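You operate a simulated robot arm through the tools that you are given. There is no shell and no other tool. Be economical: measure what you need, move in short steps, check, and stop when the job is done.

Carry out the task below with a simulated robot arm. There is one attempt and no reset: what you move stays moved.

TASK
Take the clod from the top of the filling bench and put it on top of the carton there.
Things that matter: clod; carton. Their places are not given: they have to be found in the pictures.

It is judged by the outcome, as a careful person would: the job done as asked, and still so three seconds after it is handed in. It fails if anything else is knocked over, pushed out of place, dropped, spilled or broken.

THE ROBOT
A 6-joint arm with a two-finger parallel gripper, fixed in place. Base frame: the origin is at the foot of the arm, x ahead of it, y to its left, z up; the work surface is at about z = 0. Lengths are in cm, angles in rad, forces in N, time in s.
With the tool pointing down near the work surface it reaches from about 14 to 58 cm from the base axis. Its first joint turns from -1.152 to 1.152 rad. Payload 2.1 kg.
Tool frame: the origin (TCP) lies between the finger pads and is the grasp point; the fingertips stand 3 cm ahead of it; z points along the fingers, y is the line along which they close. The gripper opens to 9.4 cm. The fingers are 2.8 cm wide and 1 cm thick; the gripper's body (5 by 9.6 cm) begins 5.5 cm behind the TCP.
Orientation is that of the tool frame in the base frame, as [roll, pitch, yaw] about the fixed x, y, z axes, in that order (R = Rz(yaw) Ry(pitch) Rx(roll)). With the fingers straight down and closing along the base's y, the tool's x points along the base's -x, its y along +y and its z along -z.

THE INTERFACE
- The arm moves only by the tool nudge_tool. Its argument "steps" is a list of rows, each an object (a shift or turn left out is 0, a gripper value left out holds the last) with "linear": the shift along the tool's x, y, z in cm, a list of three; "angular": the turn, a rotation vector about the tool's x, y, z in degrees, a list of three; "hand": the gripper command, from -1 (fully open) to 1 (shut), values between in proportion. In form: [{"linear": [tx, ty, tz], "angular": [wx, wy, wz], "hand": hand}, ...]. A call has 1 to 8 rows; each row shifts and turns the commanded pose from where the row before left it, along the tool's axes as they then stand. A row lasts 0.2 s, in which the tool goes at most 5 cm and 0.15 rad; a call with a longer step from one row to the next is refused whole, and so is a gripper value outside its range. A pose out of reach is approached as far as the arm can. The call stops where the force on the tool passes 40 N (or 10 N more than at its start, if that is more) or the arm is blocked; 0.2 s more then pass. The fingers move at their own pace (about 7.2 cm/s each) and stop on an object; they squeeze with about 27 N. The grip force told is the motor's: it shows also when the fingers shut on nothing. Time passes only in rows, and 0.2 s behind the last, so rows that do not move let the fingers close. It gives the time, the measured TCP pose, the force on the tool (base axes), the opening and the grip force at its end, in the units of the frame above (readings bear some noise).
- Cameras (640 x 400 px; columns grow to the right, rows downward): "scene" is fixed at [2.46, -35.1, 50.06]; the picture's right is [0.96, -0.27, 0.00], its down [-0.11, -0.40, -0.91] and it looks along [0.24, 0.88, -0.41] (base axes); focal length 373 px, centre (320, 200). "wrist" rides on the gripper at [-3.7, 0, -5.8] in the tool frame; the picture's right is [0.00, -1.00, 0.00], its down [0.97, 0.00, -0.24] and it looks along [0.24, 0.00, 0.97] (tool axes); focal length 218 px, centre (320, 200).
- snapshot(camera): a new picture of that camera. No time passes.
- point_at(camera, pixels): for up to 12 pixels [column, row] of the newest picture of that camera ("zoom" is the newest enlarged one), the place [x, y, z] in the base frame of the surface seen there, good to about 0.2 cm. No time passes.
- inspect(camera, box): a new picture of the part [left, top, right, bottom] of that camera's present view, enlarged. No time passes.
- sign_off(): hands the job in; it is judged then, once.

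Work in short steps. Measure before you move; look again where a grasp or a placing could have gone wrong, and mend it. You have 60 turns and 24 pictures in all, the two below and enlarged ones among them. Open the gripper and draw the arm clear of the work before you hand the job in, unless the task says otherwise; then end with one line.

The tools are called after "Call:" by a JSON object that holds its "fn" and its "kwargs". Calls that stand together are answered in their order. nudge_tool: Moves the arm, as the interface text tells. Its arguments: {"type":"object","properties":{"steps":{"type":"array","items":{"type":"object","properties":{"linear":{"type":"array","items":{"type":"number"}},"angular":{"type":"array","items":{"type":"number"}},"hand":{"type":"number"}}}}},"required":["steps"]} The other tools are called the same way: snapshot (camera) takes a picture; point_at (camera, pixels) gives the place of the surface under pixels of a picture; inspect (camera, box) takes an enlarged picture of a part of a camera's view; sign_off () hands the job in.

At the start:

```text
clock: 0.0
tcp_pos: [17.1, 21.67, 25.36]
ee_rot: [3.141, 0.0, -3.14]
ft_force: [-0.2, 0.4, 0.1]
width: 9.38
grip_force: 0.2
```

scene: 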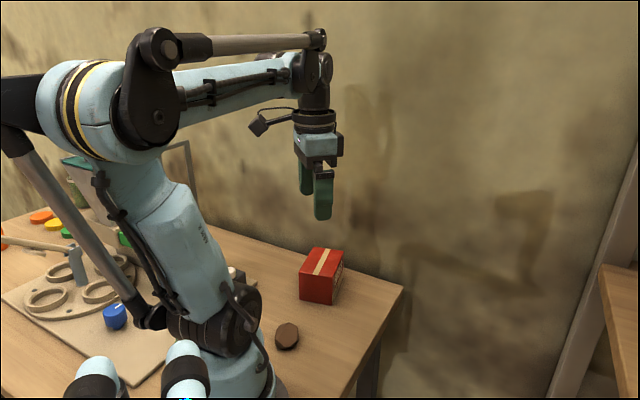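
wrist: 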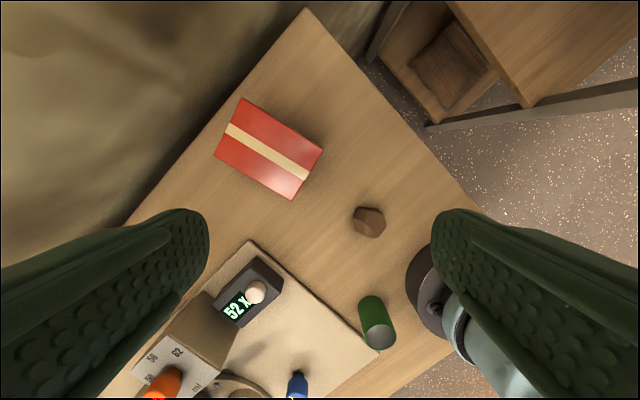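

The clod looks like the brown lump at wrist (369,222) and the carton like the red box at (268,148). I'll measure both.

Call:
{"fn": "point_at", "kwargs": {"camera": "wrist", "pixels": [[369, 218], [355, 215], [384, 218], [368, 236], [366, 207], [245, 100], [322, 150], [293, 198], [216, 154], [268, 150], [340, 200], [372, 310]]}}

Call:
{"fn": "inspect", "kwargs": {"camera": "wrist", "box": [200, 80, 440, 260]}}

Call:
{"fn": "point_at", "kwargs": {"camera": "scene", "pixels": [[287, 330], [287, 343], [276, 338], [298, 338], [320, 262], [302, 268], [330, 276], [343, 250], [314, 247]]}}

```text
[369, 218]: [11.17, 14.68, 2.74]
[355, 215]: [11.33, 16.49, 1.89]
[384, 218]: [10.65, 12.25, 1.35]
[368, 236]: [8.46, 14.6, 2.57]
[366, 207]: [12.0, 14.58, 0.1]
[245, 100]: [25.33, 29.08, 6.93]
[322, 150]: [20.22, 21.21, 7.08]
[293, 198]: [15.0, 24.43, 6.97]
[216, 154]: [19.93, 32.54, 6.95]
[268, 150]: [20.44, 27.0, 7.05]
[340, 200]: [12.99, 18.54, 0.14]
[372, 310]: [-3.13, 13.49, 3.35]
```

```text
2.22 times, centred on (320, 170) of wrist
```

zoom: 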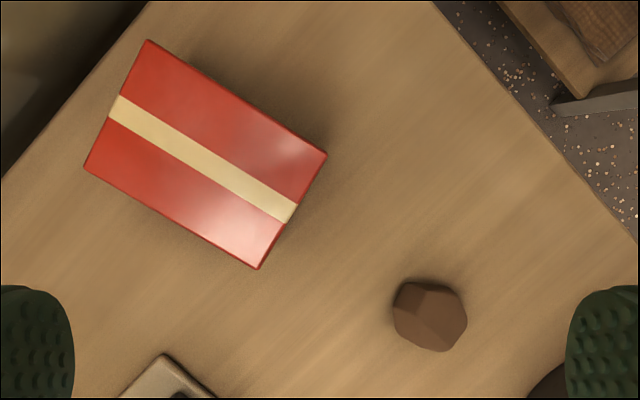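

```text
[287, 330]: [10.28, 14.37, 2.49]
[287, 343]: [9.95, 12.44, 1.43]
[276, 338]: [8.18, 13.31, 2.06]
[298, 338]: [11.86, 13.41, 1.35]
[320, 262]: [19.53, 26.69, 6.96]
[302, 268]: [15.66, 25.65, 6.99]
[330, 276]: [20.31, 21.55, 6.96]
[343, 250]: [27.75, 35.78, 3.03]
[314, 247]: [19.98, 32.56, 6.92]
```

The clod is about 4.4 cm wide and 2.8 cm high at (10.1, 14.4), and the carton top is centred at (20.1, 26.8) at z 7.0. I'll move above the clod, partway down, and look again.

Call:
{"fn": "nudge_tool", "kwargs": {"steps": [{"linear": [2.4, -2.4, 0], "hand": -1}, {"linear": [2.4, -2.4, 0]}, {"linear": [2.3, -2.4, 0]}, {"linear": [0, 0, 4]}, {"linear": [0, 0, 4]}, {"linear": [0, 0, 3]}, {}]}}

Call:
{"fn": "snapshot", "kwargs": {"camera": "wrist"}}

Call:
{"fn": "snapshot", "kwargs": {"camera": "scene"}}

```text
clock: 1.6
tcp_pos: [10.03, 14.32, 14.17]
ee_rot: [-3.142, 0.001, -3.141]
ft_force: [0.2, -0.3, 0.3]
width: 9.4
grip_force: 0.1
```

```text
20 pictures are left
```

wrist: 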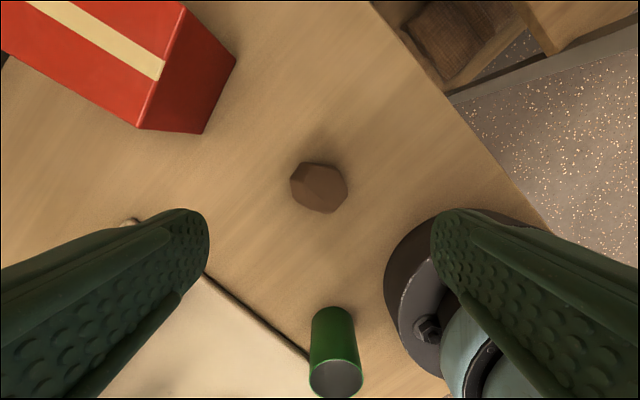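

```text
19 pictures are left
```

scene: 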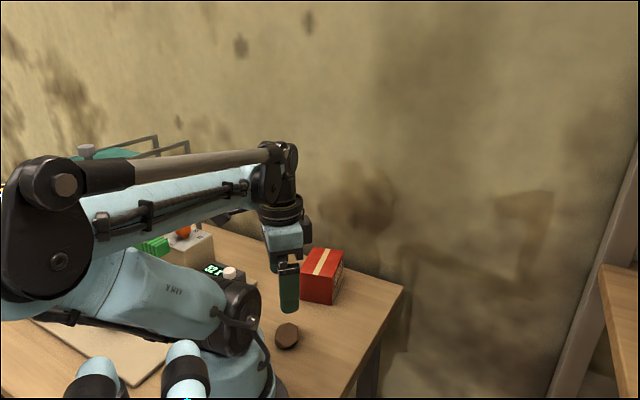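

The clod sits at (318,187) between the fingers, and the arm's base flange shows near the right finger. I'll measure the clod's edges and the flange for clearance.

Call:
{"fn": "point_at", "kwargs": {"camera": "wrist", "pixels": [[318, 187], [293, 188], [344, 190], [320, 165], [328, 209], [305, 190], [335, 190], [430, 235], [410, 235], [405, 310], [440, 220]]}}

Call:
{"fn": "inspect", "kwargs": {"camera": "wrist", "box": [240, 140, 400, 240]}}

```text
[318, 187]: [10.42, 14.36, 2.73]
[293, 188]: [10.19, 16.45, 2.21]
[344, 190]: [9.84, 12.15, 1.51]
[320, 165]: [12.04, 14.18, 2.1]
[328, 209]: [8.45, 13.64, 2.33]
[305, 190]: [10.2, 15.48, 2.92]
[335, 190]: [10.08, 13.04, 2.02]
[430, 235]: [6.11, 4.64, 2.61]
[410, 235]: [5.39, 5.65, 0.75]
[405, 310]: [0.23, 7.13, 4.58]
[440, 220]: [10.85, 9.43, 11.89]
```

```text
4.00 times, centred on (320, 190) of wrist
```

zoom: 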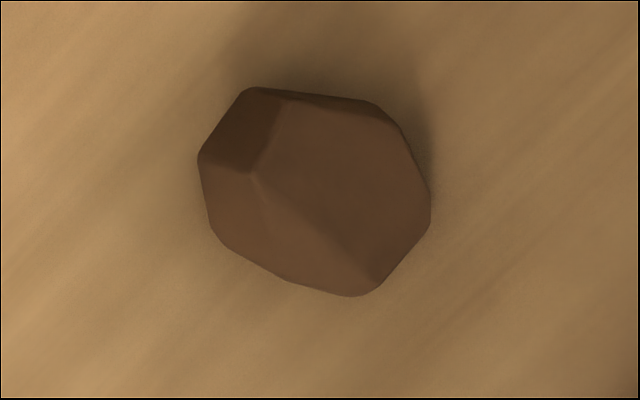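

The clod's left and right edges are best squeezed with the closing axis turned about 20° counter-clockwise from above, and the flange (radius about 8 cm) is clear. I'll turn the tool, descend to z≈3.7 and close.

Call:
{"fn": "nudge_tool", "kwargs": {"steps": [{"linear": [-0.1, 0, 0], "angular": [0, 0, -7]}, {"angular": [0, 0, -7]}, {"angular": [0, 0, -6]}, {"linear": [0, 0, 4]}, {"linear": [0, 0, 3.5]}, {"linear": [0, 0, 2]}, {"linear": [0, 0, 1]}, {}]}}

Call:
{"fn": "snapshot", "kwargs": {"camera": "wrist"}}

```text
clock: 3.4
tcp_pos: [10.14, 14.37, 3.65]
ee_rot: [-3.141, -0.001, -2.793]
ft_force: [-0.5, -0.2, 0.0]
width: 9.39
grip_force: 0.1
```

```text
17 pictures are left
```

wrist: 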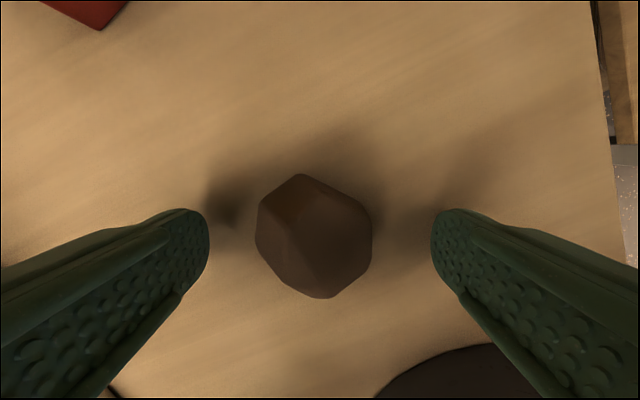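

The clod is centred between the fingers with near-vertical sides at columns 256 and 372. I'll close on it, then lift.

Call:
{"fn": "nudge_tool", "kwargs": {"steps": [{"hand": 1}, {"hand": 1}, {"hand": 1}, {"hand": 1}, {"hand": 1}]}}

Call:
{"fn": "nudge_tool", "kwargs": {"steps": [{"linear": [0, 0, -1]}, {"linear": [0, 0, -1]}, {}]}}

Call:
{"fn": "snapshot", "kwargs": {"camera": "wrist"}}

```text
clock: 4.6
tcp_pos: [9.95, 14.46, 3.73]
ee_rot: [3.142, 0.001, -2.792]
ft_force: [0.1, -0.1, 0.2]
width: 4.63
grip_force: 27.4
```

```text
clock: 5.4
tcp_pos: [10.04, 14.44, 5.93]
ee_rot: [3.14, -0.001, -2.793]
ft_force: [-0.3, 0.3, -0.3]
width: 4.59
grip_force: 26.9
```

```text
16 pictures are left
```

wrist: 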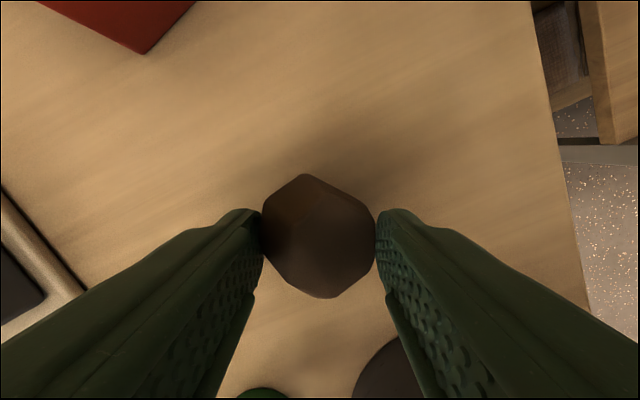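

The grip holds (4.6 cm, 27 N). I'll lift to z≈16 and measure the wall behind the carton for clearance.

Call:
{"fn": "nudge_tool", "kwargs": {"steps": [{"linear": [0, 0, -3]}, {"linear": [0, 0, -3.5]}, {"linear": [0, 0, -3.5]}, {}]}}

Call:
{"fn": "snapshot", "kwargs": {"camera": "scene"}}

Call:
{"fn": "point_at", "kwargs": {"camera": "scene", "pixels": [[330, 215], [370, 215], [320, 150], [360, 120], [400, 200], [337, 252], [320, 262]]}}

```text
clock: 6.4
tcp_pos: [10.16, 14.22, 15.99]
ee_rot: [-3.14, 0.001, -2.792]
ft_force: [0.1, 1.1, -1.2]
width: 4.59
grip_force: 26.8
```

```text
15 pictures are left
```

scene: 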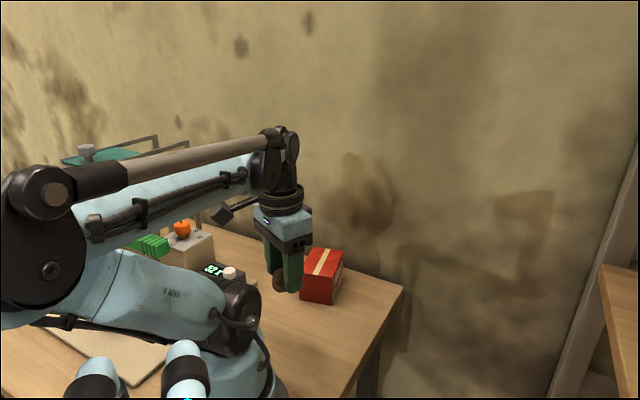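

```text
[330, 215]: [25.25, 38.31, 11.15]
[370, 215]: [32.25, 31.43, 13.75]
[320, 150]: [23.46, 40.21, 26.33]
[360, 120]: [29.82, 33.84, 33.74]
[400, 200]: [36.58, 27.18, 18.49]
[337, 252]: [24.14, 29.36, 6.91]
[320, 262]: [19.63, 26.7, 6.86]
```

The wall plane (x+y≈63.6) is about 12 cm beyond the carton, so there's room. I'll carry the clod over the carton's centre at this height.

Call:
{"fn": "nudge_tool", "kwargs": {"steps": [{"linear": [-2.73, 1.69, 0]}, {"linear": [-2.73, 1.69, 0]}, {"linear": [-2.73, 1.69, 0]}, {"linear": [-2.73, 1.68, 0]}, {"linear": [-2.73, 1.68, 0]}, {}]}}

Call:
{"fn": "snapshot", "kwargs": {"camera": "wrist"}}

Call:
{"fn": "snapshot", "kwargs": {"camera": "scene"}}

```text
clock: 7.8
tcp_pos: [19.97, 27.04, 15.84]
ee_rot: [3.14, -0.001, -2.792]
ft_force: [-0.1, 0.4, -0.7]
width: 4.56
grip_force: 26.9
```

```text
14 pictures are left
```

wrist: 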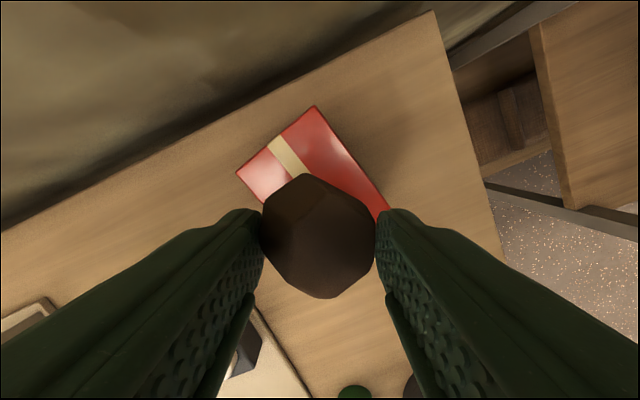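

```text
13 pictures are left
```

scene: 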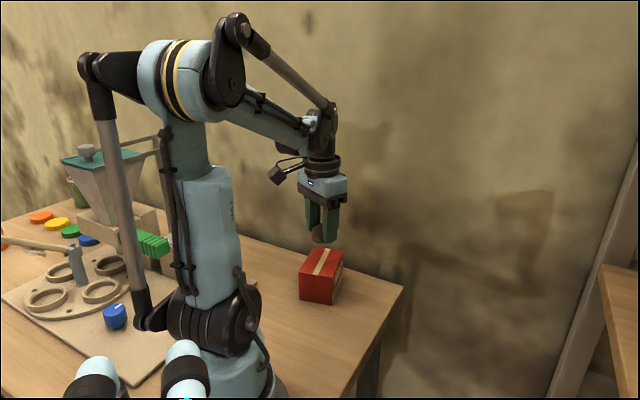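

The clod is over the carton centre, and contact should come at TCP z≈10.7, about 5.1 cm down. I'll go down most of the way, then creep.

Call:
{"fn": "nudge_tool", "kwargs": {"steps": [{"linear": [0.0, -0.15, 2]}, {"linear": [0, 0, 2]}, {"linear": [0, 0, 0.7]}, {}]}}

Call:
{"fn": "nudge_tool", "kwargs": {"steps": [{"linear": [0, 0, 0.2]}, {}]}}

Call:
{"fn": "inspect", "kwargs": {"camera": "scene", "box": [260, 200, 388, 320]}}

```text
clock: 8.8
tcp_pos: [20.06, 26.93, 11.25]
ee_rot: [3.141, 0.0, -2.792]
ft_force: [0.3, 0.3, -0.5]
width: 4.58
grip_force: 27.4
```

```text
clock: 9.4
tcp_pos: [20.16, 26.9, 11.16]
ee_rot: [3.141, 0.0, -2.792]
ft_force: [0.7, -0.4, 0.0]
width: 4.55
grip_force: 27.0
```

```text
3.33 times, centred on (324, 260) of scene
```

zoom: 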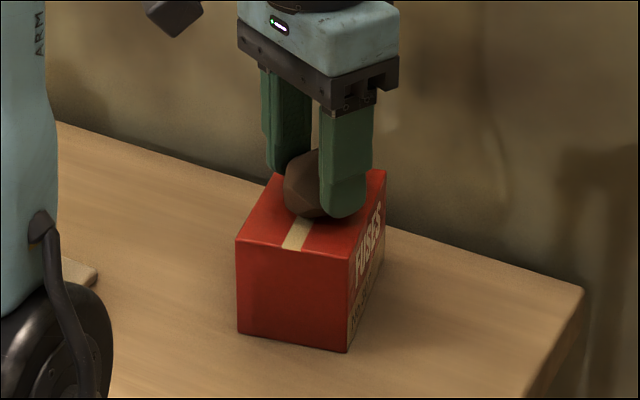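

The clod is just above the lid with no contact force yet. I'll creep down in small steps until contact.

Call:
{"fn": "nudge_tool", "kwargs": {"steps": [{"linear": [0, 0, 0.2]}, {}]}}

Call:
{"fn": "nudge_tool", "kwargs": {"steps": [{"linear": [0, 0, 0.15]}, {}]}}

```text
clock: 10.0
tcp_pos: [20.1, 26.84, 10.78]
ee_rot: [-3.139, 0.0, -2.793]
ft_force: [-0.5, 0.4, 3.0]
width: 4.54
grip_force: 27.1
```

```text
clock: 10.6
tcp_pos: [20.13, 26.9, 10.69]
ee_rot: [-3.141, 0.002, -2.792]
ft_force: [3.6, 1.8, 16.0]
width: 4.51
grip_force: 26.3
```

Contact shows at 16 N upward. I'll back off slightly and open gently.

Call:
{"fn": "nudge_tool", "kwargs": {"steps": [{"linear": [0, 0, -0.13]}, {}]}}

Call:
{"fn": "nudge_tool", "kwargs": {"steps": [{"hand": 0.0}, {"hand": -0.2}, {"hand": -0.5}, {"hand": -1}, {"hand": -1}, {"hand": -1}]}}

Call:
{"fn": "snapshot", "kwargs": {"camera": "wrist"}}

```text
clock: 11.2
tcp_pos: [20.09, 26.77, 10.76]
ee_rot: [3.141, 0.0, -2.793]
ft_force: [-0.3, -0.6, 0.2]
width: 4.5
grip_force: 26.3
```

```text
clock: 12.6
tcp_pos: [20.17, 26.82, 10.78]
ee_rot: [-3.141, 0.001, -2.792]
ft_force: [0.0, 0.2, 0.2]
width: 9.4
grip_force: 0.0
```

```text
11 pictures are left
```

wrist: 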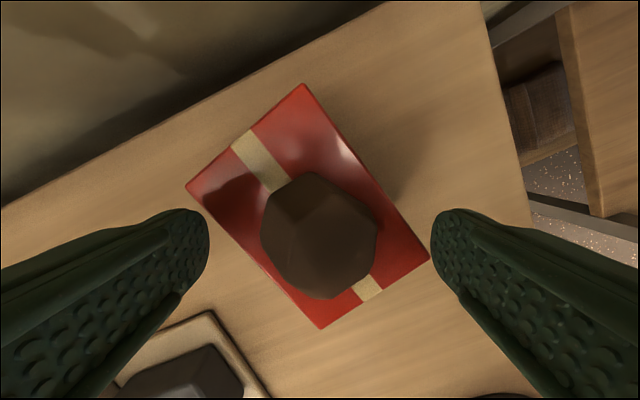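

The clod rests on the middle of the carton lid with the fingers clear. I'll draw straight up and check.

Call:
{"fn": "nudge_tool", "kwargs": {"steps": [{"linear": [0, 0, -2]}, {"linear": [0, 0, -4]}, {"linear": [0, 0, -4]}, {"linear": [0, 0, -4]}, {}, {}]}}

Call:
{"fn": "snapshot", "kwargs": {"camera": "wrist"}}

Call:
{"fn": "snapshot", "kwargs": {"camera": "scene"}}

Call:
{"fn": "point_at", "kwargs": {"camera": "scene", "pixels": [[322, 256], [303, 270]]}}

```text
clock: 14.0
tcp_pos: [20.18, 26.72, 24.64]
ee_rot: [-3.141, 0.0, -2.792]
ft_force: [0.3, -0.4, -0.3]
width: 9.41
grip_force: 0.1
```

```text
10 pictures are left
```

wrist: 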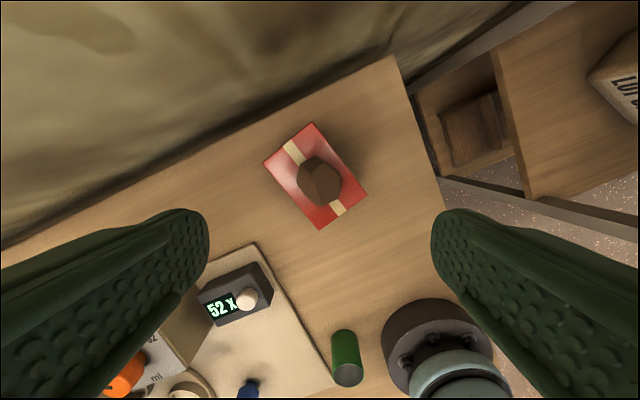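

```text
9 pictures are left
```

scene: 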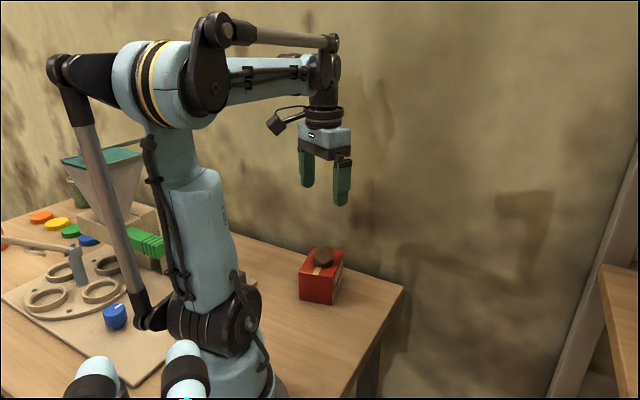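

```text
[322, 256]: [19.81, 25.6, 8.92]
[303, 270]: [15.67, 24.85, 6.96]
```

The clod sits steadily on the carton's centre, the carton hasn't moved, and the arm is clear. I'll hand it in.

Call:
{"fn": "sign_off", "kwargs": {}}

```text
The job is handed in.
```

The clod is resting on the middle of the carton's lid, the gripper is open and the arm is clear; nothing else was disturbed.
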